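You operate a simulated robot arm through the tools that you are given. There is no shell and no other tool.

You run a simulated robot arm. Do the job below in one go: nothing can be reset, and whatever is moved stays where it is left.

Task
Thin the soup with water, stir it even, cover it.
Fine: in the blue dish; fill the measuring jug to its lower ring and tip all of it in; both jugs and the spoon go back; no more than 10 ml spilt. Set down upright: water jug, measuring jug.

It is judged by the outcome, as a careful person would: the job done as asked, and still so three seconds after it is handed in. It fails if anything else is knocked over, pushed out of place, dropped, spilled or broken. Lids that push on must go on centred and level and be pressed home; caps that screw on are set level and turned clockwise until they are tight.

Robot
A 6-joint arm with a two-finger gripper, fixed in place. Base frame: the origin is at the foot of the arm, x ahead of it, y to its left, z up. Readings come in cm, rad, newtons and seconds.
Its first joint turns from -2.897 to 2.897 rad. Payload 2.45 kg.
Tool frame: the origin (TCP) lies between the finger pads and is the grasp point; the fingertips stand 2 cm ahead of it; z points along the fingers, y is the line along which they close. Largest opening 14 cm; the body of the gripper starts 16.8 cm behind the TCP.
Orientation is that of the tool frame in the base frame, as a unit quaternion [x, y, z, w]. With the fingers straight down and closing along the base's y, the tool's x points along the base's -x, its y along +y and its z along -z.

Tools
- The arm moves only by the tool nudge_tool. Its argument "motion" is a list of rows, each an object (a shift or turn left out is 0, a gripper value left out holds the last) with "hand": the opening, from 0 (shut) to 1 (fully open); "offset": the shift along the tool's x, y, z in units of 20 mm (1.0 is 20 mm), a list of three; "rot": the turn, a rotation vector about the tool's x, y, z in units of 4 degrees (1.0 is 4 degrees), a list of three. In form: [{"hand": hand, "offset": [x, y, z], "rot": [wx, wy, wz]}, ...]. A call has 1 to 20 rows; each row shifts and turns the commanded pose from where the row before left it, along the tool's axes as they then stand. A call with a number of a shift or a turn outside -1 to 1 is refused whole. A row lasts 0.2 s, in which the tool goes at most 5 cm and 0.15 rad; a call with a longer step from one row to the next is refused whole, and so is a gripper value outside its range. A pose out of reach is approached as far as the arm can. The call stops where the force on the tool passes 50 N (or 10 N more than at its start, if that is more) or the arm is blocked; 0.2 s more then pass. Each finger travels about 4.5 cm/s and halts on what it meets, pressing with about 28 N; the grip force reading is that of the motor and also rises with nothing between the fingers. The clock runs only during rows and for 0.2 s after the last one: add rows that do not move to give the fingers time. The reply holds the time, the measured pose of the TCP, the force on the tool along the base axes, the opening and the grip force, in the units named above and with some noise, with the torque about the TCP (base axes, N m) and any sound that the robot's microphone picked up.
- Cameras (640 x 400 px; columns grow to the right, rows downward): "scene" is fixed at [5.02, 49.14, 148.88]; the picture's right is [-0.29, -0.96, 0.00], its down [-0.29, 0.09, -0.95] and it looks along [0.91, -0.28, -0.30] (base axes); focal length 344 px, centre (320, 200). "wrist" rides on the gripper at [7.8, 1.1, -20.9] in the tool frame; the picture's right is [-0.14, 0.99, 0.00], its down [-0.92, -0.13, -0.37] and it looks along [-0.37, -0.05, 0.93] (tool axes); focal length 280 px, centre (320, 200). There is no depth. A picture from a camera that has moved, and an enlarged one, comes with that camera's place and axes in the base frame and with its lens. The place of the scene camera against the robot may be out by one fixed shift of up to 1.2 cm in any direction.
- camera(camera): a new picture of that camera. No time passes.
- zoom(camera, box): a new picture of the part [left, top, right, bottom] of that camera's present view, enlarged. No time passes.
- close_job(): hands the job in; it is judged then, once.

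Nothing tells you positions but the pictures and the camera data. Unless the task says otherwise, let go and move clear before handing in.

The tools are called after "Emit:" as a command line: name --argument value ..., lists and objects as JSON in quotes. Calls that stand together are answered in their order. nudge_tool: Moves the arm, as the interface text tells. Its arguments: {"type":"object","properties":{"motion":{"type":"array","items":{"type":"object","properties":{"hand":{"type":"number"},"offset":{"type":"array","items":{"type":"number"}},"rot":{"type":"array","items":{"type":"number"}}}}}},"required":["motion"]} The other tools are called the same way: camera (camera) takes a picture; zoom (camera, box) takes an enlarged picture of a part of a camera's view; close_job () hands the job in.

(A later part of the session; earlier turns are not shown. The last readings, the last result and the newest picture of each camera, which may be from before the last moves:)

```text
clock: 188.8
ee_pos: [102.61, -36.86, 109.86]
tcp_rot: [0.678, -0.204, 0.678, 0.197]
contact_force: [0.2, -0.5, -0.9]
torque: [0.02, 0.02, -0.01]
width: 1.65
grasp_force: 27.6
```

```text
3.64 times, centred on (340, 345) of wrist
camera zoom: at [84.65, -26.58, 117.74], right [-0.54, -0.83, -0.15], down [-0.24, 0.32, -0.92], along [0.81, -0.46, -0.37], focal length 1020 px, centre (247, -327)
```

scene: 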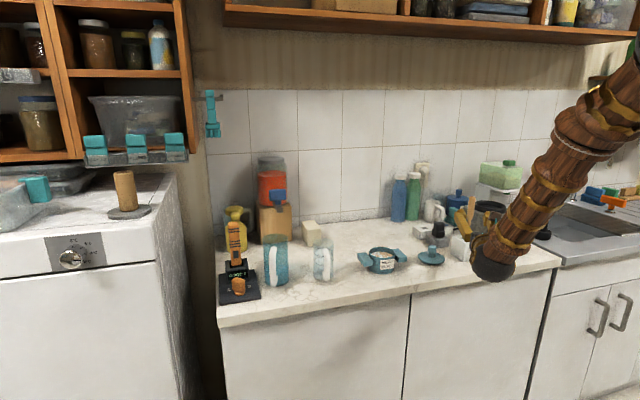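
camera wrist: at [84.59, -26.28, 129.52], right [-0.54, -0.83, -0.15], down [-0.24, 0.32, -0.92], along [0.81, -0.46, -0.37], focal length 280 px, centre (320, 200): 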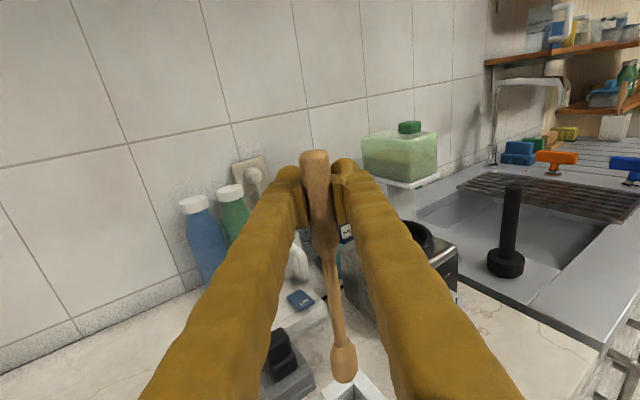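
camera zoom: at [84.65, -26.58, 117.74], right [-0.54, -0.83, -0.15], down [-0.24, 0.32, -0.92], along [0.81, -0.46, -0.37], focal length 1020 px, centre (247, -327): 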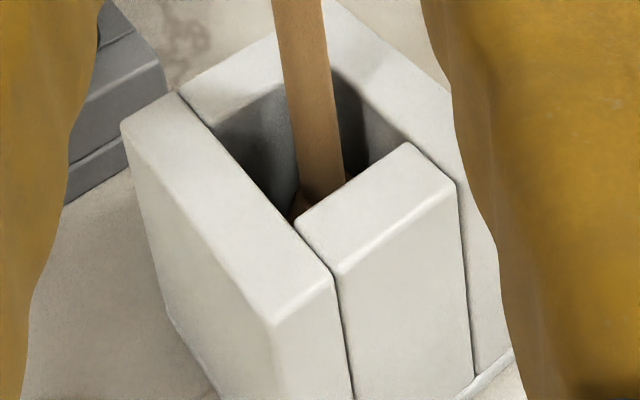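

Emit:
nudge_tool --motion '[{"offset": [-0.1, 0, 0]}, {}]'

Emit:
nudge_tool --motion '[{"hand": 0.04}, {"hand": 0.15}, {"hand": 0.3}, {"hand": 0.4}, {}, {}]'

Emit:
zoom --camera "wrist" --box '[240, 110, 420, 240]'

Emit:
zoom --camera "scene" --box '[420, 180, 520, 270]'

```text
clock: 189.4
ee_pos: [102.61, -36.73, 109.73]
tcp_rot: [0.678, -0.203, 0.679, 0.196]
contact_force: [0.2, -0.6, 8.2]
torque: [-0.07, 0.12, -0.01]
width: 1.66
grasp_force: 28.1
```

```text
clock: 190.8
ee_pos: [102.66, -36.87, 109.7]
tcp_rot: [0.678, -0.204, 0.678, 0.197]
contact_force: [-0.2, -0.7, 0.6]
torque: [0.01, 0.01, 0.03]
width: 5.6
grasp_force: 0.0
```

```text
3.08 times, centred on (330, 175) of wrist
camera zoom: at [84.69, -26.55, 117.59], right [-0.54, -0.83, -0.15], down [-0.24, 0.32, -0.92], along [0.81, -0.46, -0.37], focal length 863 px, centre (289, 277)
```

zoom: 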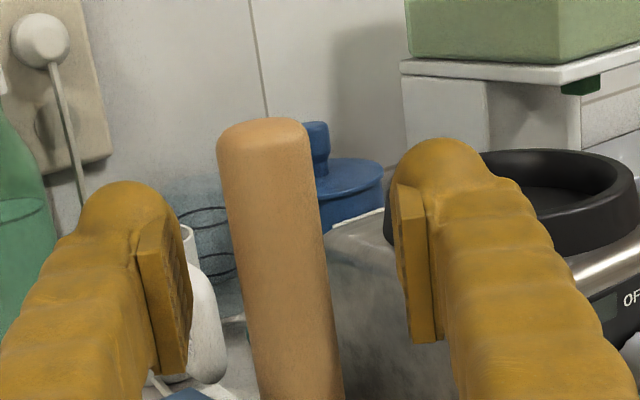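

```text
4.44 times, centred on (470, 225) of scene
camera zoom: at [5.02, 49.14, 148.88], right [-0.29, -0.96, 0.0], down [-0.29, 0.09, -0.95], along [0.91, -0.28, -0.3], focal length 1531 px, centre (-347, 89)
```

zoom: 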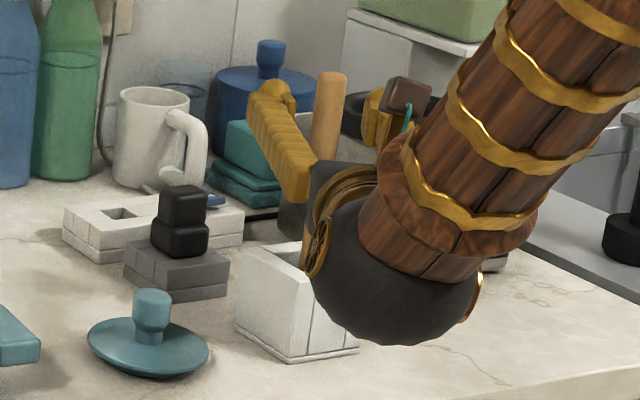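

The spoon is back in its holder. I'll retract and get a view of the lid and its knob.

Emit:
nudge_tool --motion '[{"offset": [0, 0, -0.6]}, {"offset": [0, 0, -0.9]}, {"offset": [0, 0, -0.9]}, {"offset": [0, 0, -0.9]}, {"offset": [0, 0, -0.9]}, {"offset": [0, 0, -0.9]}, {"offset": [0, 0, -0.9]}, {"offset": [0, -0.9, -0.45]}, {"offset": [0, -0.9, -0.45]}, {"offset": [0, -0.9, -0.45]}, {"offset": [0, -0.9, -0.45]}, {"offset": [0, -0.9, -0.45]}, {"offset": [0, -0.9, -0.45]}, {"offset": [0, -0.85, -0.45]}, {}]'

Emit:
camera --camera "wrist"

Emit:
zoom --camera "scene" --box '[410, 180, 500, 270]'

```text
clock: 194.0
ee_pos: [94.37, -16.36, 109.79]
tcp_rot: [0.678, -0.203, 0.678, 0.197]
contact_force: [0.4, 0.3, 0.1]
torque: [0.0, -0.01, -0.05]
width: 5.6
grasp_force: 0.2
```

```text
taken
camera wrist: at [76.44, -6.05, 117.65], right [-0.54, -0.83, -0.15], down [-0.24, 0.32, -0.92], along [0.81, -0.46, -0.37], focal length 280 px, centre (320, 200)
```

wrist: 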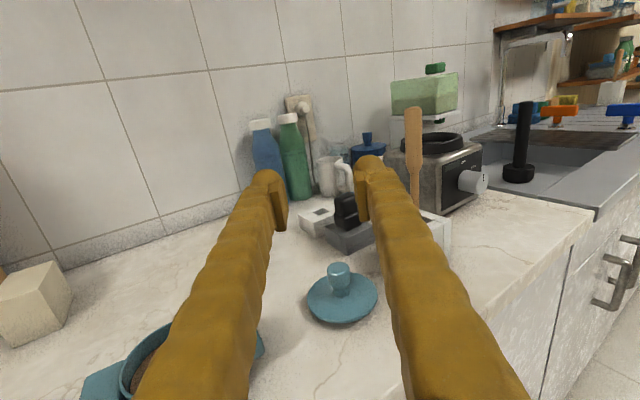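

```text
4.44 times, centred on (455, 225) of scene
camera zoom: at [5.02, 49.14, 148.88], right [-0.29, -0.96, 0.0], down [-0.29, 0.09, -0.95], along [0.91, -0.28, -0.3], focal length 1531 px, centre (-280, 89)
```

zoom: 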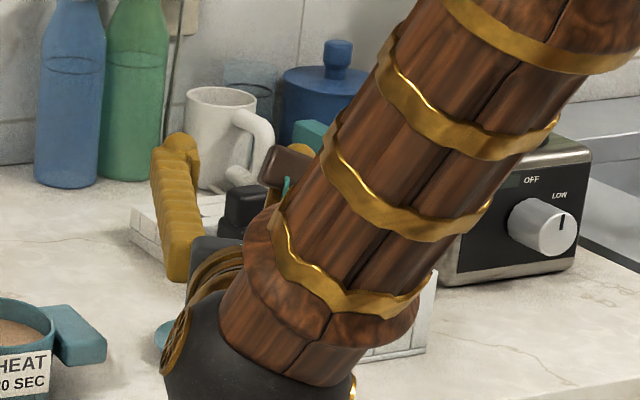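

Emit:
zoom --camera "wrist" --box '[270, 230, 410, 340]'

```text
3.64 times, centred on (340, 285) of wrist
camera zoom: at [76.44, -6.05, 117.65], right [-0.54, -0.83, -0.15], down [-0.24, 0.32, -0.92], along [0.81, -0.46, -0.37], focal length 1020 px, centre (247, -109)
```

zoom: 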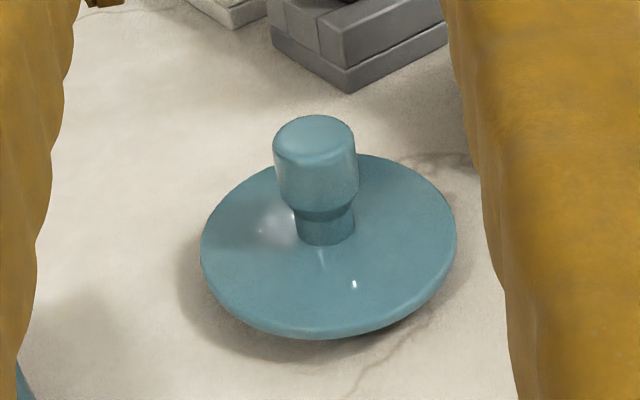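

The knob is about 3 cm wide with its top near z 95.7, at about (102.6, -22.4). I'll come down level with it, in front.

Emit:
nudge_tool --motion '[{"hand": 0.45, "offset": [-0.9, 0.3, 0]}, {"offset": [-0.95, 0, 0]}, {"offset": [-0.95, 0, 0]}, {"offset": [-0.95, 0, 0]}, {"offset": [-0.95, 0, 0]}, {"offset": [-0.95, 0, 0]}, {"offset": [-0.95, 0, 0]}, {"offset": [-0.8, 0, 0]}, {"offset": [-0.4, 0, 0]}, {}]'

Emit:
camera --camera "wrist"

Emit:
camera --camera "scene"

```text
clock: 196.2
ee_pos: [93.75, -16.89, 94.2]
tcp_rot: [0.679, -0.203, 0.678, 0.196]
contact_force: [-0.5, 0.2, -0.6]
torque: [0.0, -0.03, 0.0]
width: 6.29
grasp_force: 0.1
```

```text
taken
camera wrist: at [75.86, -6.54, 102.11], right [-0.54, -0.83, -0.15], down [-0.24, 0.32, -0.92], along [0.81, -0.46, -0.37], focal length 280 px, centre (320, 200)
```

wrist: 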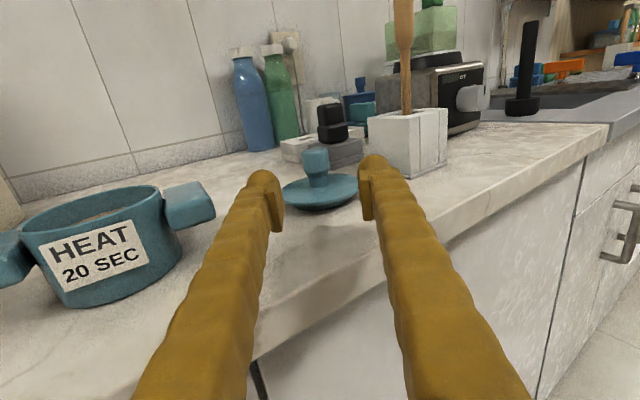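

```text
taken
```

scene: 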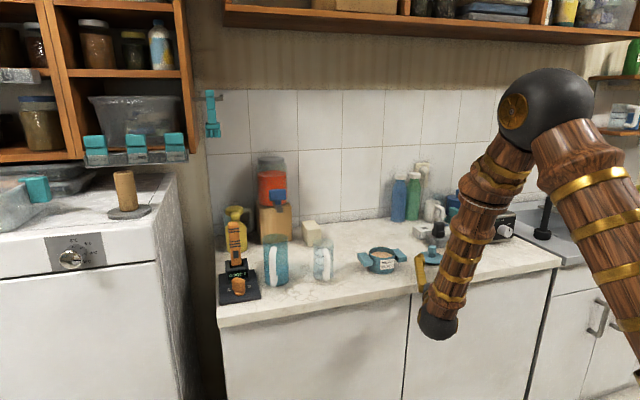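

Emit:
nudge_tool --motion '[{"offset": [0, -0.2, 0.6]}, {"offset": [0, 0, 0.9]}, {"offset": [0, 0, 0.9]}, {"offset": [0, 0, 0.9]}, {"offset": [0, 0, 0.7]}, {}]'

Emit:
camera --camera "wrist"

Emit:
zoom --camera "scene" --box '[390, 220, 470, 290]'

```text
clock: 197.6
ee_pos: [100.75, -20.75, 94.13]
tcp_rot: [0.679, -0.203, 0.678, 0.197]
contact_force: [0.5, 0.1, 0.1]
torque: [-0.02, 0.02, 0.03]
width: 6.33
grasp_force: 0.1
```

```text
taken
camera wrist: at [82.88, -10.47, 102.11], right [-0.54, -0.83, -0.15], down [-0.24, 0.32, -0.92], along [0.81, -0.46, -0.37], focal length 280 px, centre (320, 200)
```

wrist: 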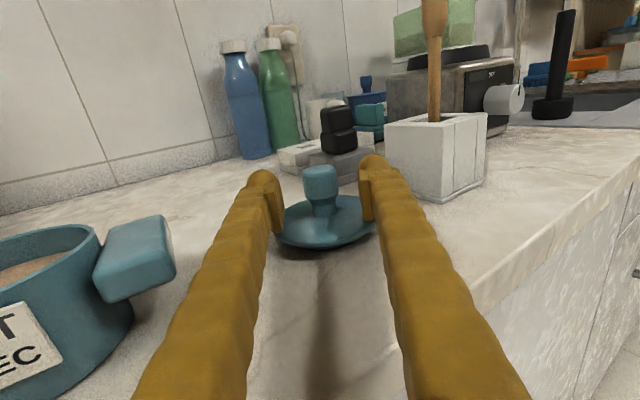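

```text
5.71 times, centred on (430, 255) of scene
camera zoom: at [5.02, 49.14, 148.88], right [-0.29, -0.96, 0.0], down [-0.29, 0.09, -0.95], along [0.91, -0.28, -0.3], focal length 1968 px, centre (-309, -114)
```

zoom: 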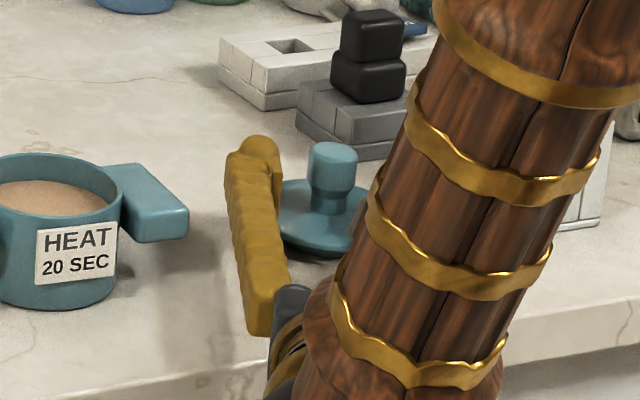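

Emit:
nudge_tool --motion '[{"offset": [0, 0, 0.5]}, {"offset": [0, 0, 0.5]}, {"offset": [0, 0, 0.4]}, {}]'

Emit:
camera --camera "wrist"

Emit:
zoom --camera "scene" --box '[390, 220, 470, 290]'

```text
clock: 198.6
ee_pos: [103.05, -22.32, 94.13]
tcp_rot: [0.678, -0.203, 0.678, 0.197]
contact_force: [0.3, -0.1, 0.5]
torque: [0.0, 0.05, -0.01]
width: 6.31
grasp_force: 0.2
```

```text
taken
camera wrist: at [85.06, -12.05, 101.92], right [-0.54, -0.83, -0.15], down [-0.24, 0.32, -0.92], along [0.81, -0.46, -0.37], focal length 280 px, centre (320, 200)
```

wrist: 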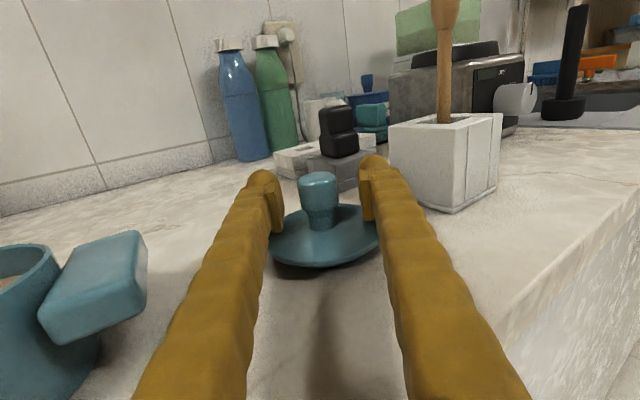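

```text
5.71 times, centred on (430, 255) of scene
camera zoom: at [5.02, 49.14, 148.88], right [-0.29, -0.96, 0.0], down [-0.29, 0.09, -0.95], along [0.91, -0.28, -0.3], focal length 1968 px, centre (-309, -114)
```

zoom: 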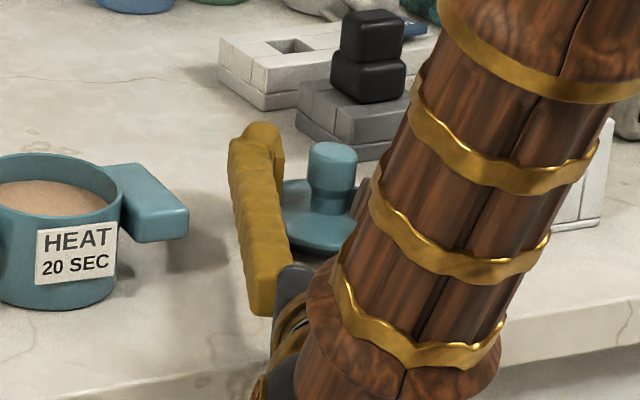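

The knob is centred between the pads. I'll close on it.

Emit:
nudge_tool --motion '[{"hand": 0.35}, {"hand": 0.25}, {"hand": 0.15}, {"hand": 0.05}, {"hand": 0.0}, {}, {}]'

Emit:
camera --camera "wrist"

Emit:
zoom --camera "scene" --box '[390, 220, 470, 290]'

```text
clock: 200.2
ee_pos: [103.12, -22.35, 94.03]
tcp_rot: [0.678, -0.203, 0.678, 0.198]
contact_force: [-0.3, -0.6, -0.6]
torque: [-0.01, -0.01, -0.03]
width: 2.29
grasp_force: 27.5
```

```text
taken
camera wrist: at [85.05, -12.04, 101.92], right [-0.54, -0.83, -0.15], down [-0.24, 0.32, -0.92], along [0.81, -0.46, -0.37], focal length 280 px, centre (320, 200)
```

wrist: 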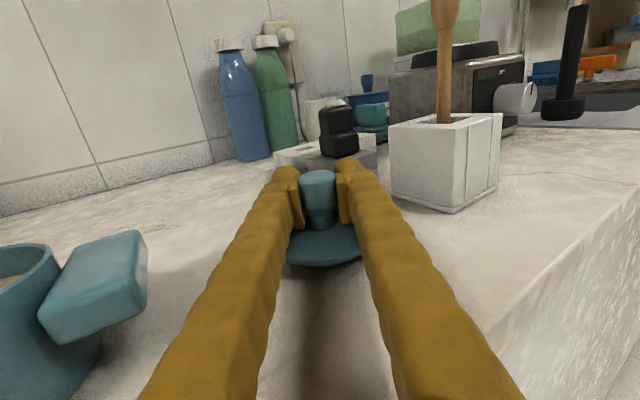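

```text
5.71 times, centred on (430, 255) of scene
camera zoom: at [5.02, 49.14, 148.88], right [-0.29, -0.96, 0.0], down [-0.29, 0.09, -0.95], along [0.91, -0.28, -0.3], focal length 1968 px, centre (-309, -114)
```

zoom: 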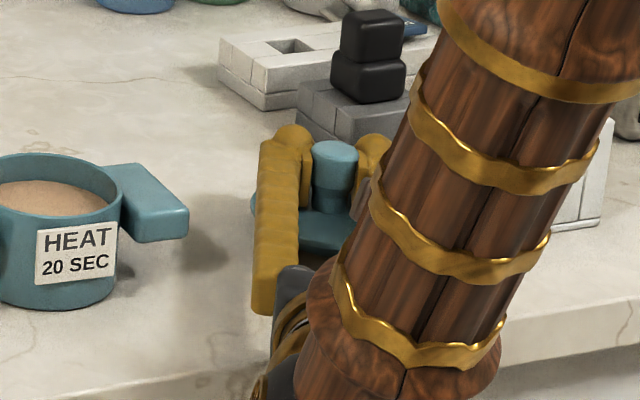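

I have the knob. I'll lift the lid a few centimetres and check that it's level.

Emit:
nudge_tool --motion '[{"offset": [0.3, 0, 0]}, {"offset": [0.5, 0, 0]}, {"offset": [0.7, 0, 0]}, {"offset": [0.8, 0, 0]}, {"offset": [0.8, 0, 0]}, {"offset": [0.8, 0, 0]}, {"offset": [0.8, 0, 0]}, {}]'

Emit:
zoom --camera "wrist" --box '[220, 130, 420, 270]'

Emit:
zoom --camera "scene" --box '[390, 200, 470, 270]'

```text
clock: 202.0
ee_pos: [103.15, -22.5, 103.5]
tcp_rot: [0.679, -0.203, 0.678, 0.197]
contact_force: [0.0, 0.6, -2.2]
torque: [-0.03, 0.02, -0.02]
width: 2.32
grasp_force: 28.0
```

```text
2.86 times, centred on (320, 200) of wrist
camera zoom: at [85.11, -12.1, 111.48], right [-0.54, -0.83, -0.14], down [-0.24, 0.32, -0.92], along [0.81, -0.46, -0.37], focal length 801 px, centre (320, 200)
```

zoom: 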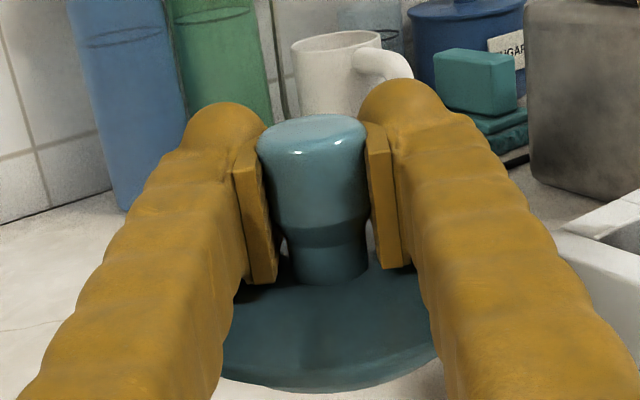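

```text
5.71 times, centred on (430, 235) of scene
camera zoom: at [5.02, 49.14, 148.88], right [-0.29, -0.96, 0.0], down [-0.29, 0.09, -0.95], along [0.91, -0.28, -0.3], focal length 1968 px, centre (-309, 0)
```

zoom: 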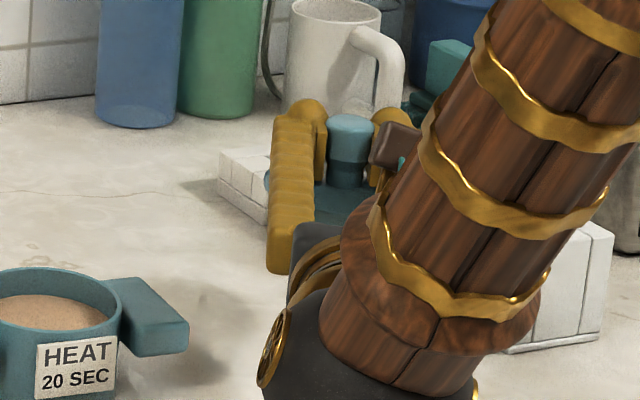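

The lid is held level. I'll carry it over the dish and check alignment from both cameras.

Emit:
nudge_tool --motion '[{"offset": [0, -0.5, -0.35]}, {"offset": [0, -0.84, -0.59]}, {"offset": [0, -0.84, -0.59]}, {"offset": [0, -0.84, -0.59]}, {"offset": [0, -0.84, -0.59]}, {"offset": [0, -0.84, -0.59]}, {"offset": [0, -0.84, -0.59]}, {"offset": [0, -0.84, -0.59]}, {"offset": [0, -0.84, -0.59]}, {"offset": [0, -0.84, -0.59]}, {"offset": [0, -0.34, -0.24]}, {}]'

Emit:
camera --camera "wrist"

Emit:
zoom --camera "scene" --box '[340, 210, 420, 285]'

```text
clock: 204.6
ee_pos: [102.17, -1.86, 103.84]
tcp_rot: [0.678, -0.204, 0.678, 0.198]
contact_force: [0.7, 0.7, -1.3]
torque: [0.02, 0.0, -0.02]
width: 2.26
grasp_force: 27.5
```

```text
taken
camera wrist: at [84.18, 8.43, 111.67], right [-0.54, -0.83, -0.15], down [-0.24, 0.32, -0.92], along [0.81, -0.46, -0.37], focal length 280 px, centre (320, 200)
```

wrist: 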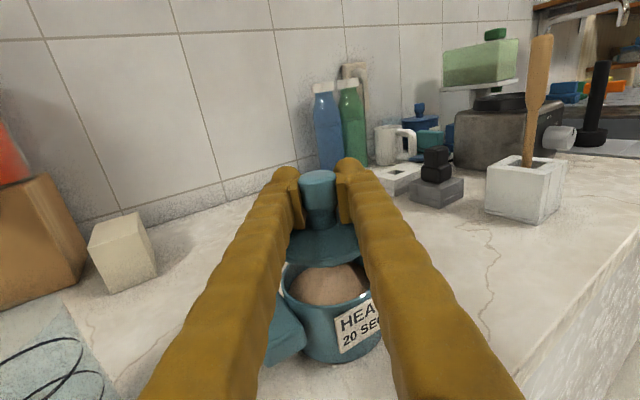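

```text
5.33 times, centred on (380, 248) of scene
camera zoom: at [5.02, 49.14, 148.88], right [-0.29, -0.96, 0.0], down [-0.29, 0.09, -0.95], along [0.91, -0.28, -0.3], focal length 1837 px, centre (0, -53)
```

zoom: 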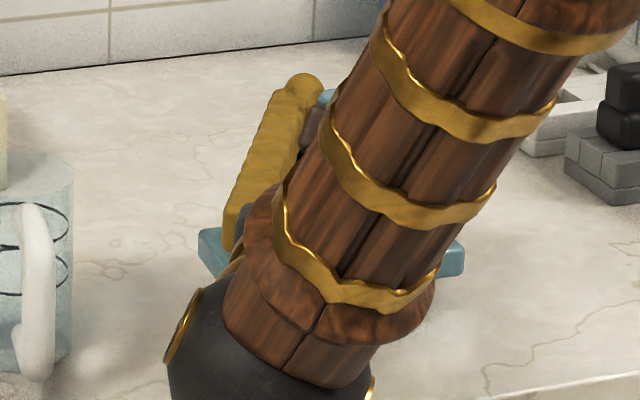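

Emit:
zoom --camera "wrist" --box '[250, 150, 410, 370]'

```text
1.82 times, centred on (330, 260) of wrist
camera zoom: at [84.18, 8.43, 111.67], right [-0.54, -0.83, -0.15], down [-0.24, 0.32, -0.92], along [0.81, -0.46, -0.37], focal length 510 px, centre (302, 91)
```

zoom: 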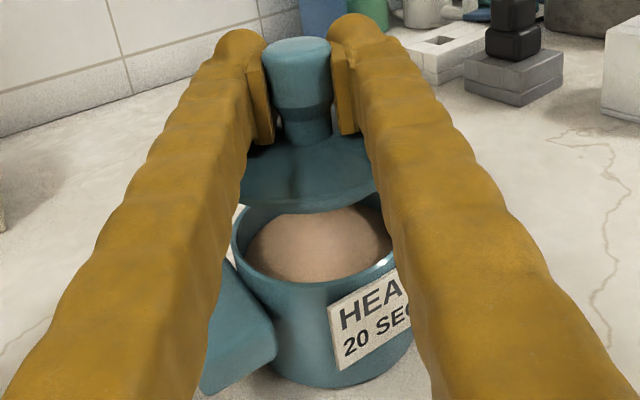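

The lid looks about 1 cm short of the dish centre. I'll shift it forward, lower it to just above the rim and look again.

Emit:
nudge_tool --motion '[{"offset": [0, -0.15, 0.45]}, {"offset": [-0.5, 0, 0]}, {"offset": [-0.5, 0, 0]}, {"offset": [-0.4, 0, 0]}, {}]'

Emit:
zoom --camera "wrist" --box '[250, 150, 410, 350]'

Emit:
zoom --camera "scene" --box '[340, 210, 420, 285]'

```text
clock: 205.8
ee_pos: [103.16, -2.04, 101.04]
tcp_rot: [0.678, -0.204, 0.678, 0.197]
contact_force: [-0.8, -1.1, -0.7]
torque: [0.02, -0.01, 0.0]
width: 2.3
grasp_force: 27.7
```

```text
2.00 times, centred on (330, 250) of wrist
camera zoom: at [85.16, 8.24, 108.94], right [-0.54, -0.83, -0.15], down [-0.24, 0.32, -0.92], along [0.81, -0.46, -0.37], focal length 561 px, centre (300, 100)
```

zoom: 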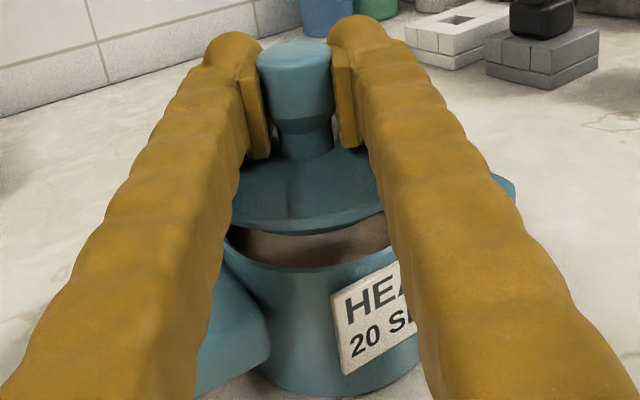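

```text
5.33 times, centred on (380, 248) of scene
camera zoom: at [5.02, 49.14, 148.88], right [-0.29, -0.96, 0.0], down [-0.29, 0.09, -0.95], along [0.91, -0.28, -0.3], focal length 1837 px, centre (0, -53)
```

zoom: 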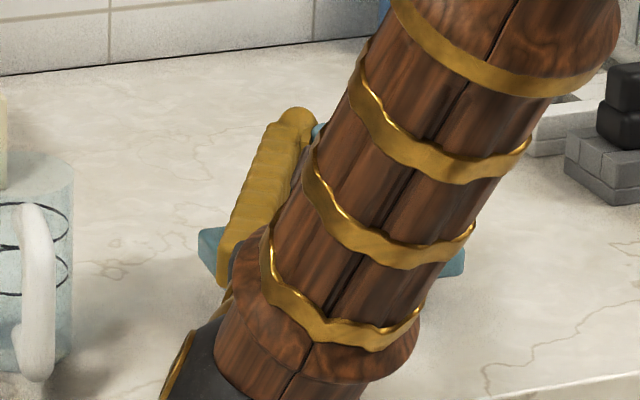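

Emit:
nudge_tool --motion '[{"offset": [-0.15, 0, 0]}, {"offset": [-0.15, 0, 0]}, {}]'

Emit:
zoom --camera "wrist" --box '[270, 190, 390, 310]'

```text
clock: 206.6
ee_pos: [103.32, -2.09, 100.5]
tcp_rot: [0.678, -0.204, 0.678, 0.197]
contact_force: [0.7, 0.4, -1.4]
torque: [0.0, 0.03, 0.01]
width: 2.28
grasp_force: 28.1
```

```text
3.33 times, centred on (330, 250) of wrist
camera zoom: at [85.25, 8.22, 108.31], right [-0.54, -0.83, -0.15], down [-0.24, 0.32, -0.92], along [0.81, -0.46, -0.37], focal length 935 px, centre (287, 33)
```

zoom: 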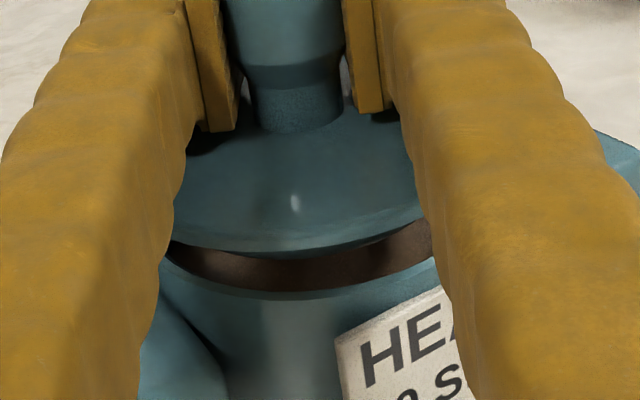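

Emit:
zoom --camera "wrist" --box '[298, 225, 358, 265]'

```text
10.00 times, centred on (328, 245) of wrist
camera zoom: at [85.25, 8.22, 108.31], right [-0.54, -0.83, -0.15], down [-0.24, 0.32, -0.92], along [0.81, -0.46, -0.37], focal length 2804 px, centre (240, -250)
```

zoom: 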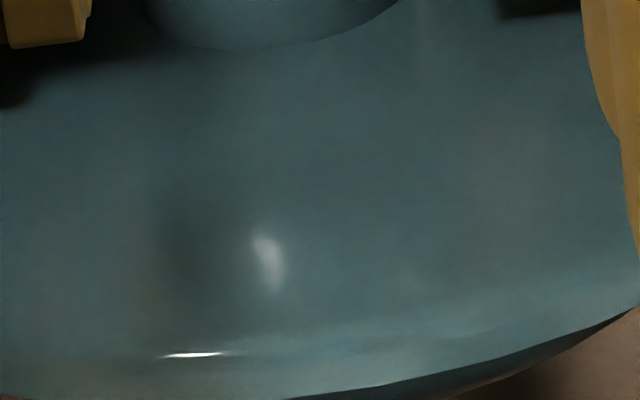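

Emit:
zoom --camera "wrist" --box '[290, 225, 380, 285]'

Emit:
zoom --camera "scene" --box '[350, 230, 420, 280]'

```text
6.67 times, centred on (335, 255) of wrist
camera zoom: at [85.25, 8.22, 108.31], right [-0.54, -0.83, -0.15], down [-0.24, 0.32, -0.92], along [0.81, -0.46, -0.37], focal length 1869 px, centre (220, -167)
```

zoom: 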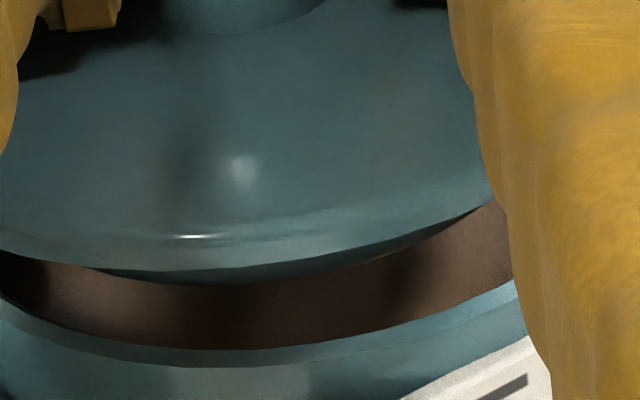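

```text
8.00 times, centred on (385, 255) of scene
camera zoom: at [5.02, 49.14, 148.88], right [-0.29, -0.96, 0.0], down [-0.29, 0.09, -0.95], along [0.91, -0.28, -0.3], focal length 2756 px, centre (-200, -240)
```

zoom: 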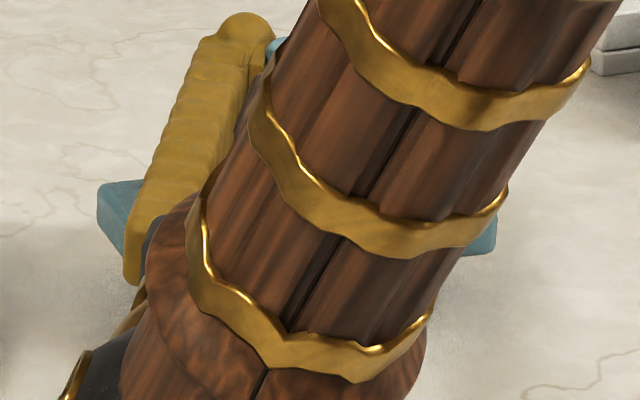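

My estimates put the lid slightly too far forward and a little left of the dish. I'll adjust by a few millimetres and compare again.

Emit:
nudge_tool --motion '[{"offset": [0, 0.13, -0.28]}, {}]'

Emit:
zoom --camera "wrist" --box '[290, 225, 380, 285]'

```text
clock: 207.2
ee_pos: [102.73, -2.06, 100.49]
tcp_rot: [0.679, -0.203, 0.678, 0.197]
contact_force: [0.6, -0.7, -1.8]
torque: [0.02, -0.03, 0.0]
width: 2.27
grasp_force: 27.6
```

```text
6.67 times, centred on (335, 255) of wrist
camera zoom: at [84.59, 8.33, 108.3], right [-0.54, -0.83, -0.15], down [-0.24, 0.32, -0.92], along [0.81, -0.46, -0.37], focal length 1869 px, centre (220, -167)
```

zoom: 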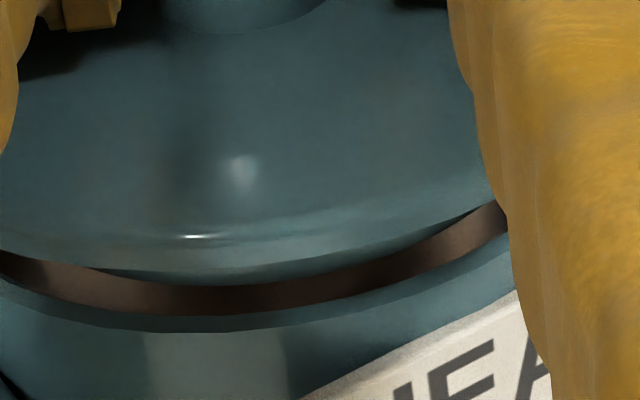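

Emit:
nudge_tool --motion '[{"offset": [-0.08, 0, 0]}, {"offset": [-0.07, 0, 0]}, {}]'

Emit:
zoom --camera "wrist" --box '[290, 225, 380, 285]'

```text
clock: 208.0
ee_pos: [102.55, -2.05, 100.13]
tcp_rot: [0.678, -0.204, 0.678, 0.198]
contact_force: [0.0, 0.3, -0.1]
torque: [0.02, 0.0, 0.03]
width: 2.32
grasp_force: 27.9
```

```text
6.67 times, centred on (335, 255) of wrist
camera zoom: at [84.58, 8.28, 108.01], right [-0.54, -0.83, -0.15], down [-0.24, 0.32, -0.92], along [0.81, -0.46, -0.37], focal length 1869 px, centre (220, -167)
```

zoom: 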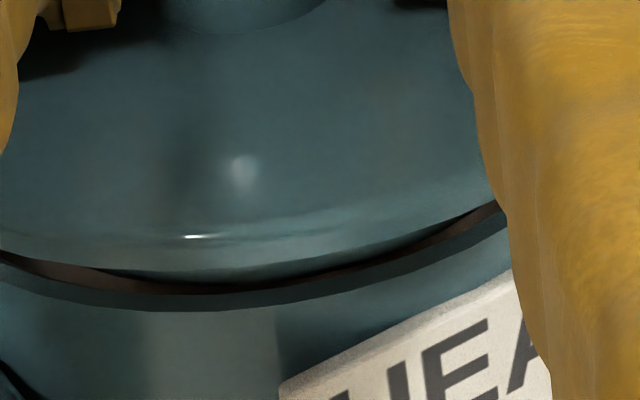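

Emit:
nudge_tool --motion '[{"offset": [-0.08, 0, 0]}, {}]'

Emit:
zoom --camera "wrist" --box '[290, 225, 380, 285]'

```text
clock: 208.6
ee_pos: [102.71, -1.94, 100.06]
tcp_rot: [0.678, -0.204, 0.679, 0.197]
contact_force: [-0.6, 0.1, 17.7]
torque: [-0.03, 0.71, -0.11]
width: 2.3
grasp_force: 28.4
```

```text
6.67 times, centred on (335, 255) of wrist
camera zoom: at [84.61, 8.3, 107.96], right [-0.54, -0.83, -0.15], down [-0.24, 0.31, -0.92], along [0.81, -0.46, -0.37], focal length 1869 px, centre (220, -167)
```

zoom: 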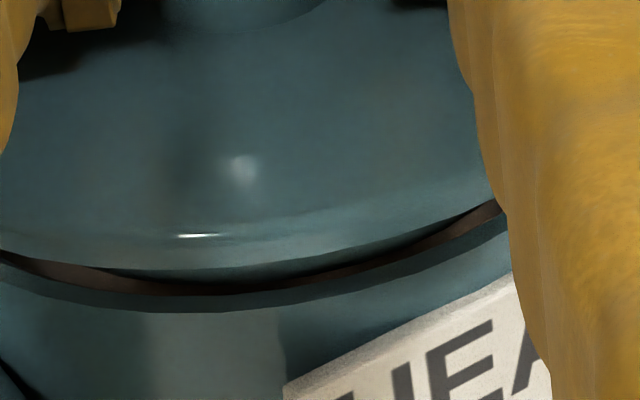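

Light contact on the near side, so the lid needs to go a few millimetres away from the robot. I'll lift slightly, shift and retry.

Emit:
nudge_tool --motion '[{"offset": [0.15, 0, 0]}, {"offset": [0, -0.09, 0.14]}, {}]'

Emit:
nudge_tool --motion '[{"offset": [-0.08, 0, 0]}, {"offset": [-0.06, 0, 0]}, {"offset": [-0.04, 0, 0]}, {}]'

Emit:
zoom --camera "wrist" --box '[290, 225, 380, 285]'

```text
clock: 209.4
ee_pos: [102.99, -2.03, 100.18]
tcp_rot: [0.679, -0.203, 0.678, 0.197]
contact_force: [-0.2, 0.7, -0.5]
torque: [-0.01, 0.01, 0.02]
width: 2.32
grasp_force: 28.2
```

```text
clock: 210.4
ee_pos: [102.95, -1.95, 99.84]
tcp_rot: [0.679, -0.202, 0.678, 0.196]
contact_force: [4.2, -1.3, 4.2]
torque: [0.06, 0.04, -0.08]
width: 2.31
grasp_force: 27.6
```

```text
6.67 times, centred on (335, 255) of wrist
camera zoom: at [84.96, 8.32, 107.76], right [-0.54, -0.83, -0.15], down [-0.24, 0.32, -0.92], along [0.81, -0.46, -0.37], focal length 1869 px, centre (220, -167)
```

zoom: 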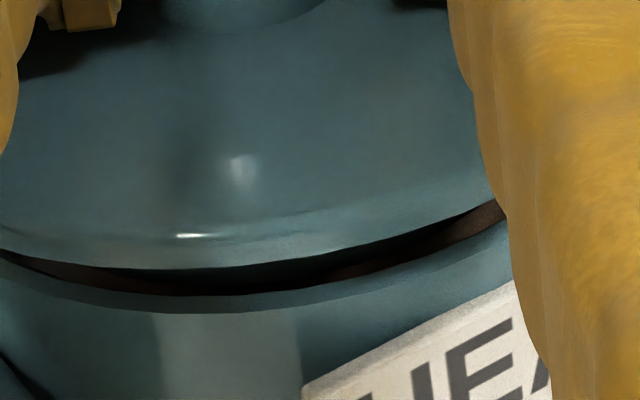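

It's guiding in, with a small sideways push that tells me to shift a touch further. I'll adjust and continue down.

Emit:
nudge_tool --motion '[{"offset": [0.03, -0.03, 0.1]}, {}, {"offset": [-0.06, 0, 0]}, {"offset": [-0.05, 0, 0]}, {}]'

Emit:
zoom --camera "wrist" --box '[290, 225, 380, 285]'

```text
clock: 211.6
ee_pos: [103.08, -2.07, 99.53]
tcp_rot: [0.679, -0.203, 0.678, 0.197]
contact_force: [1.2, -1.3, -1.2]
torque: [-0.07, -0.04, -0.04]
width: 2.31
grasp_force: 28.6
```

```text
6.67 times, centred on (335, 255) of wrist
camera zoom: at [85.11, 8.22, 107.49], right [-0.54, -0.83, -0.14], down [-0.24, 0.32, -0.92], along [0.81, -0.46, -0.37], focal length 1869 px, centre (220, -167)
```

zoom: 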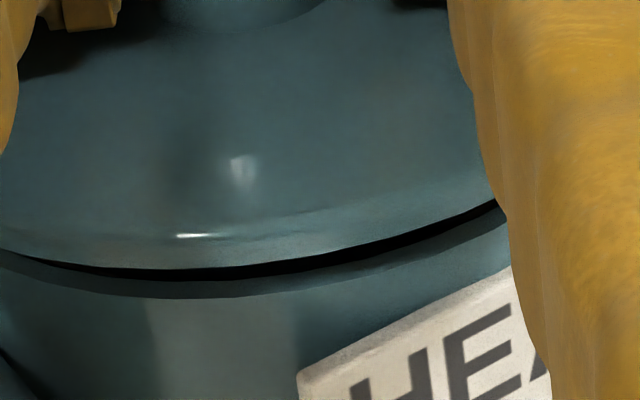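

The plug is inside the dish with almost no force. I'll keep lowering until it seats.

Emit:
nudge_tool --motion '[{"offset": [-0.06, 0, 0]}, {"offset": [-0.06, 0, 0]}, {}]'

Emit:
zoom --camera "wrist" --box '[290, 225, 380, 285]'

```text
clock: 212.4
ee_pos: [103.16, -2.03, 99.36]
tcp_rot: [0.678, -0.204, 0.678, 0.197]
contact_force: [-0.1, -0.3, -0.5]
torque: [0.01, -0.02, -0.01]
width: 2.27
grasp_force: 28.0
```

```text
6.67 times, centred on (335, 255) of wrist
camera zoom: at [85.19, 8.23, 107.34], right [-0.54, -0.83, -0.15], down [-0.24, 0.32, -0.92], along [0.81, -0.46, -0.37], focal length 1869 px, centre (220, -167)
```

zoom: 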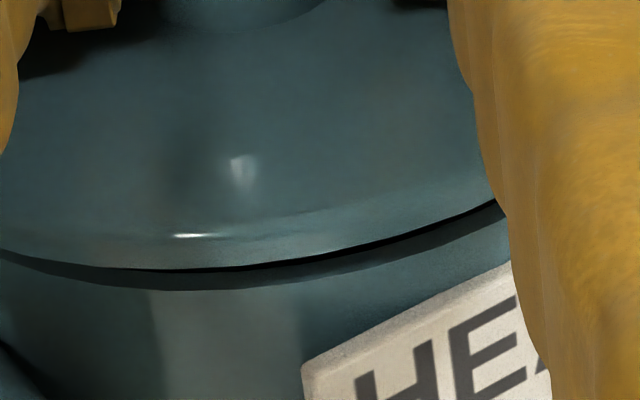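

Emit:
nudge_tool --motion '[{"offset": [-0.06, 0, 0]}, {"offset": [-0.06, 0, 0]}, {}]'

Emit:
zoom --camera "wrist" --box '[290, 225, 380, 285]'

```text
clock: 213.2
ee_pos: [103.13, -2.01, 99.2]
tcp_rot: [0.678, -0.203, 0.678, 0.198]
contact_force: [-0.1, 0.7, -0.6]
torque: [-0.02, 0.0, 0.03]
width: 2.27
grasp_force: 28.5
```

```text
6.67 times, centred on (335, 255) of wrist
camera zoom: at [85.18, 8.17, 107.08], right [-0.54, -0.83, -0.15], down [-0.24, 0.32, -0.92], along [0.81, -0.46, -0.37], focal length 1869 px, centre (220, -167)
```

zoom: 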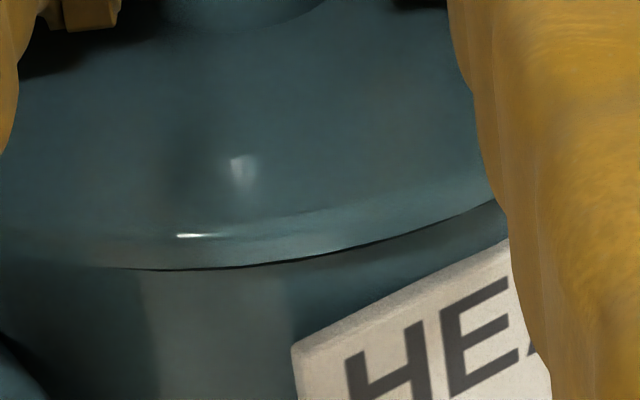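

Nearly flush. I'll press down gently.

Emit:
nudge_tool --motion '[{"offset": [-0.05, 0, 0]}, {"offset": [-0.05, 0, 0]}, {}]'

Emit:
zoom --camera "wrist" --box '[290, 225, 380, 285]'

```text
clock: 214.0
ee_pos: [103.07, -2.17, 98.98]
tcp_rot: [0.678, -0.203, 0.678, 0.197]
contact_force: [-1.1, 0.1, 3.1]
torque: [-0.2, 0.04, -0.04]
width: 2.3
grasp_force: 28.2
```

```text
6.67 times, centred on (335, 255) of wrist
camera zoom: at [85.18, 8.15, 106.82], right [-0.54, -0.83, -0.15], down [-0.24, 0.31, -0.92], along [0.81, -0.46, -0.37], focal length 1869 px, centre (220, -167)
```

zoom: 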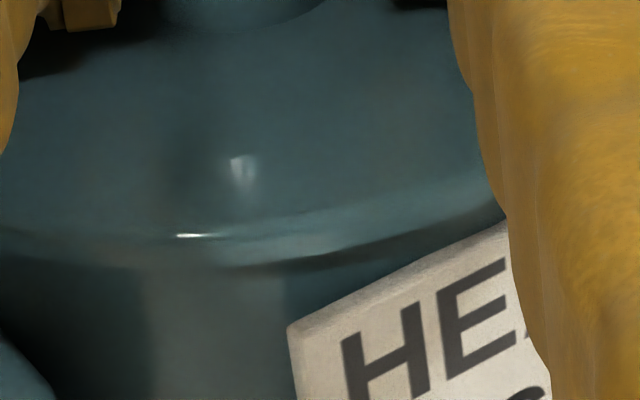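

Emit:
nudge_tool --motion '[{"offset": [-0.05, 0, 0]}, {"offset": [-0.05, 0, 0]}, {}]'

Emit:
zoom --camera "wrist" --box '[290, 225, 380, 285]'

```text
clock: 214.8
ee_pos: [103.21, -2.25, 98.83]
tcp_rot: [0.678, -0.203, 0.679, 0.197]
contact_force: [2.5, -0.1, 21.5]
torque: [-0.68, -0.03, 0.01]
width: 2.31
grasp_force: 28.2
```

```text
6.67 times, centred on (335, 255) of wrist
camera zoom: at [85.19, 8.16, 106.75], right [-0.54, -0.83, -0.15], down [-0.24, 0.31, -0.92], along [0.81, -0.46, -0.37], focal length 1869 px, centre (220, -167)
```

zoom: 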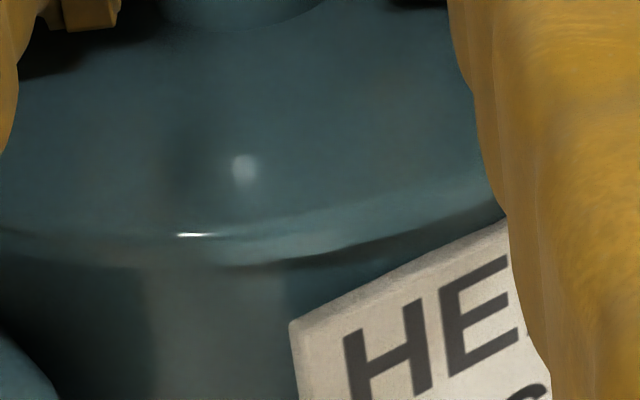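

The lid is seated but pressing mainly on the right edge, so I'll let go, let it self-level, and press on top of the knob instead.

Emit:
nudge_tool --motion '[{"offset": [0.06, 0, 0]}, {}, {"hand": 0.1}, {"hand": 0.2}, {"hand": 0.35}, {"hand": 0.5}, {}, {}]'

Emit:
camera --camera "wrist"

```text
clock: 216.6
ee_pos: [103.18, -2.16, 98.98]
tcp_rot: [0.678, -0.204, 0.678, 0.198]
contact_force: [3.4, 4.0, 17.7]
torque: [-0.46, 0.1, 0.02]
width: 6.62
grasp_force: 0.2
```

```text
taken
camera wrist: at [85.15, 8.2, 106.76], right [-0.54, -0.83, -0.15], down [-0.24, 0.32, -0.92], along [0.81, -0.46, -0.37], focal length 280 px, centre (320, 200)
```

wrist: 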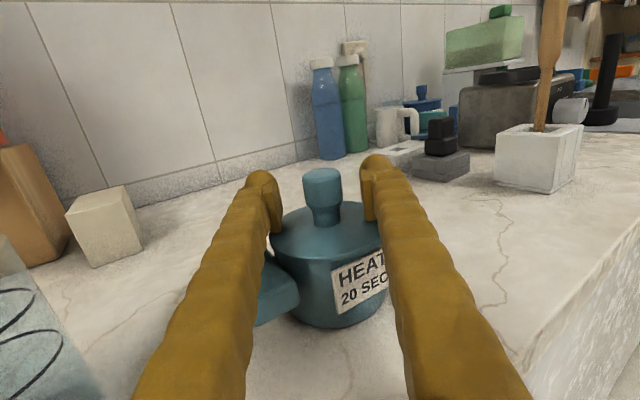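

Emit:
nudge_tool --motion '[{"offset": [0.1, 0, 0]}, {"offset": [0.15, 0, 0]}, {}]'

Emit:
zoom --camera "wrist" --box '[250, 150, 400, 300]'

```text
clock: 217.4
ee_pos: [103.06, -2.21, 99.29]
tcp_rot: [0.679, -0.203, 0.678, 0.197]
contact_force: [-0.6, 0.2, 0.0]
torque: [0.0, 0.01, -0.01]
width: 7.03
grasp_force: 0.0
```

```text
2.67 times, centred on (325, 225) of wrist
camera zoom: at [85.15, 8.15, 107.21], right [-0.54, -0.83, -0.15], down [-0.24, 0.32, -0.92], along [0.81, -0.46, -0.37], focal length 748 px, centre (307, 133)
```

zoom: 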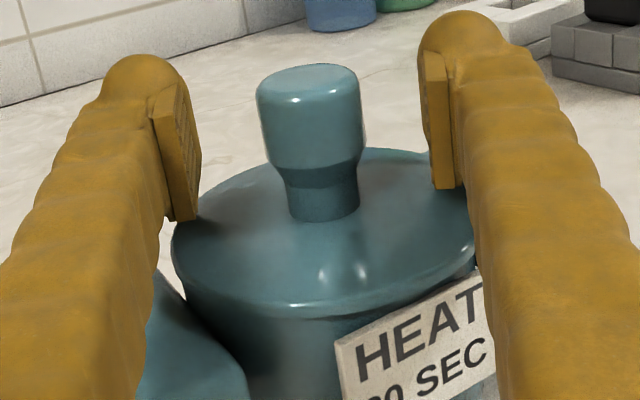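

The lid sits level. I'll raise clear of the knob, close the fingers and press down on the knob's top.

Emit:
nudge_tool --motion '[{"offset": [0.6, 0, 0]}, {"offset": [0.8, 0, 0]}, {"offset": [0.8, 0, 0]}, {"offset": [0.8, 0, 0]}, {"hand": 0.3, "offset": [0, 0.1, 0]}, {"hand": 0.1}, {"hand": 0}, {}, {}, {}]'

Emit:
camera --camera "wrist"

Emit:
zoom --camera "scene" --box '[340, 210, 420, 285]'

```text
clock: 219.6
ee_pos: [103.07, -2.2, 105.24]
tcp_rot: [0.678, -0.203, 0.678, 0.197]
contact_force: [-0.7, -0.8, 0.0]
torque: [0.03, 0.02, -0.02]
width: 0.0
grasp_force: 28.1
```

```text
taken
camera wrist: at [85.02, 8.09, 113.21], right [-0.54, -0.83, -0.15], down [-0.24, 0.32, -0.92], along [0.81, -0.46, -0.37], focal length 280 px, centre (320, 200)
```

wrist: 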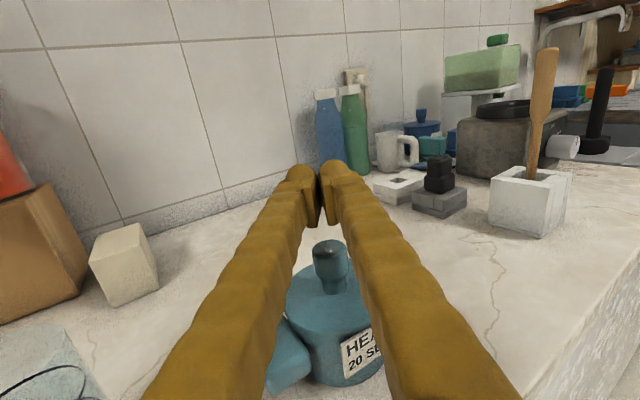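

```text
5.33 times, centred on (380, 248) of scene
camera zoom: at [5.02, 49.14, 148.88], right [-0.29, -0.96, 0.0], down [-0.29, 0.09, -0.95], along [0.91, -0.28, -0.3], focal length 1837 px, centre (0, -53)
```

zoom: 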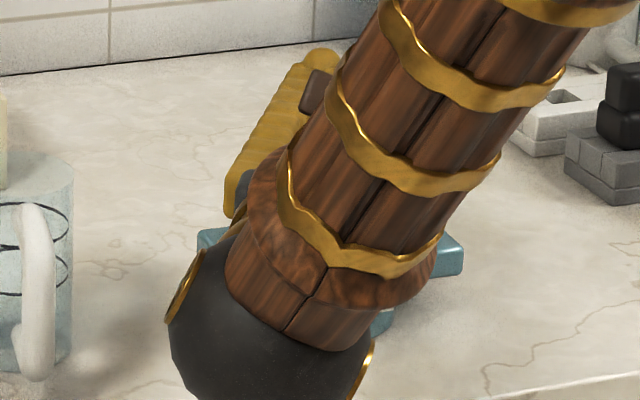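

Emit:
nudge_tool --motion '[{"offset": [-0.4, 0.15, 0]}, {"offset": [-0.5, 0, 0]}, {"offset": [-0.3, 0, 0]}, {"offset": [-0.1, 0, 0]}, {}]'

```text
clock: 220.8
ee_pos: [102.8, -2.54, 102.91]
tcp_rot: [0.678, -0.203, 0.679, 0.198]
contact_force: [2.2, 0.6, 13.8]
torque: [0.04, -0.2, -0.01]
width: 0.01
grasp_force: 28.2
```

Emit:
nudge_tool --motion '[{"offset": [0.2, 0, 0]}, {"offset": [0, -0.1, 0.4]}, {"offset": [-0.15, 0, 0]}, {"offset": [-0.1, 0, 0]}, {"offset": [-0.05, 0, 0]}, {}]'

```text
clock: 222.2
ee_pos: [103.55, -2.85, 102.43]
tcp_rot: [0.678, -0.203, 0.678, 0.198]
contact_force: [-0.9, -0.7, 3.5]
torque: [-0.04, 0.08, 0.01]
width: 0.6
grasp_force: 27.9
```

Emit:
zoom --camera "wrist" --box '[250, 130, 400, 300]'

```text
2.35 times, centred on (325, 215) of wrist
camera zoom: at [85.59, 7.46, 110.41], right [-0.54, -0.83, -0.15], down [-0.24, 0.32, -0.92], along [0.81, -0.46, -0.37], focal length 660 px, centre (308, 165)
```

zoom: 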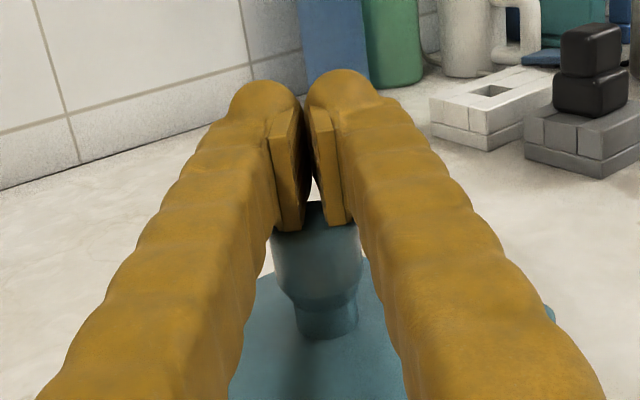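

Emit:
nudge_tool --motion '[{"offset": [-0.05, 0, 0]}, {}, {}]'

```text
clock: 223.0
ee_pos: [103.54, -2.99, 102.49]
tcp_rot: [0.678, -0.203, 0.678, 0.198]
contact_force: [-1.1, 3.8, 14.7]
torque: [0.13, 0.19, -0.03]
width: 0.6
grasp_force: 28.2
```

Emit:
nudge_tool --motion '[{"offset": [0.3, 0, 0]}, {"offset": [0, -0.24, -0.3]}, {}, {}, {"offset": [-0.15, 0, 0]}, {"offset": [-0.1, 0, 0]}, {"offset": [-0.05, 0, 0]}, {}]'

Emit:
zoom --camera "wrist" --box '[250, 130, 400, 300]'

```text
clock: 224.8
ee_pos: [103.36, -2.15, 102.74]
tcp_rot: [0.677, -0.204, 0.68, 0.196]
contact_force: [10.3, -6.1, 39.5]
torque: [-0.51, -0.15, 0.13]
width: 0.0
grasp_force: 28.5
```

```text
2.35 times, centred on (325, 215) of wrist
camera zoom: at [85.37, 8.25, 110.59], right [-0.54, -0.83, -0.15], down [-0.23, 0.31, -0.92], along [0.81, -0.46, -0.36], focal length 660 px, centre (308, 165)
```

zoom: 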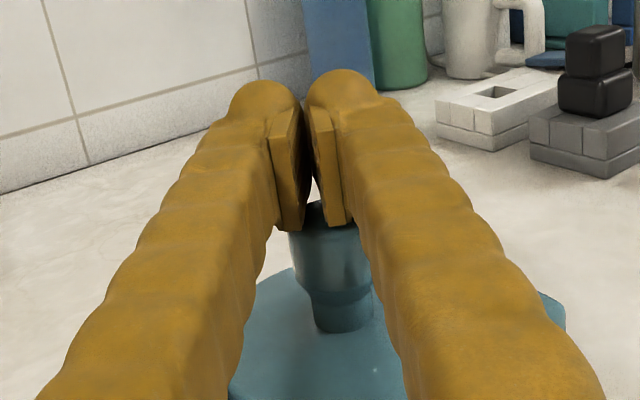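

That applied about 40 N. I'll ease off, recentre over the knob and press once more squarely.

Emit:
nudge_tool --motion '[{"offset": [0.25, 0, 0]}, {"offset": [0, 0.18, 0]}, {}, {"offset": [-0.12, 0, 0]}, {"offset": [-0.08, 0, 0]}, {}]'

Emit:
zoom --camera "wrist" --box '[250, 130, 400, 300]'

```text
clock: 226.2
ee_pos: [103.02, -2.38, 102.75]
tcp_rot: [0.678, -0.203, 0.678, 0.198]
contact_force: [0.1, -0.2, 0.1]
torque: [0.01, 0.0, 0.03]
width: 0.03
grasp_force: 28.2
```

```text
2.35 times, centred on (325, 215) of wrist
camera zoom: at [85.13, 7.91, 110.56], right [-0.54, -0.83, -0.15], down [-0.24, 0.32, -0.92], along [0.81, -0.46, -0.37], focal length 660 px, centre (308, 165)
```

zoom: 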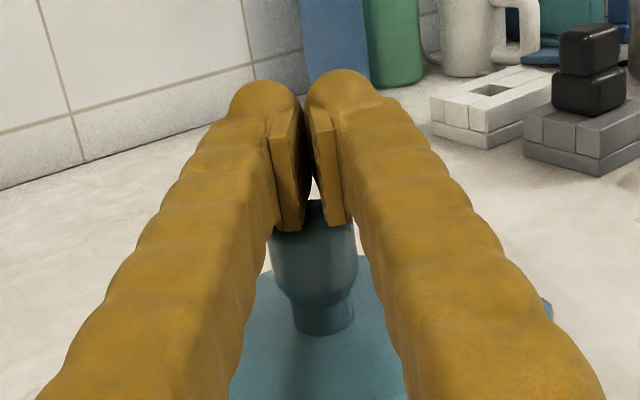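

No contact at this height now, so the lid has moved down. I'll press until the force builds.

Emit:
nudge_tool --motion '[{"offset": [-0.08, 0, 0]}, {"offset": [-0.06, 0, 0]}, {}]'

Emit:
nudge_tool --motion '[{"offset": [-0.06, 0, 0]}, {"offset": [-0.05, 0, 0]}, {}]'

```text
clock: 227.0
ee_pos: [103.15, -2.35, 102.49]
tcp_rot: [0.678, -0.203, 0.679, 0.197]
contact_force: [6.1, 1.4, 26.4]
torque: [0.03, 0.06, -0.27]
width: 0.6
grasp_force: 28.0
```

```text
clock: 227.6
ee_pos: [103.14, -2.35, 102.52]
tcp_rot: [0.676, -0.204, 0.68, 0.197]
contact_force: [1.6, 0.3, 7.6]
torque: [0.01, 0.01, 0.02]
width: 0.62
grasp_force: 27.9
stopped in row 3: the force on the tool passed its limit at 52 N (the readings are from after the stop); the commanded pose is now the measured one
```

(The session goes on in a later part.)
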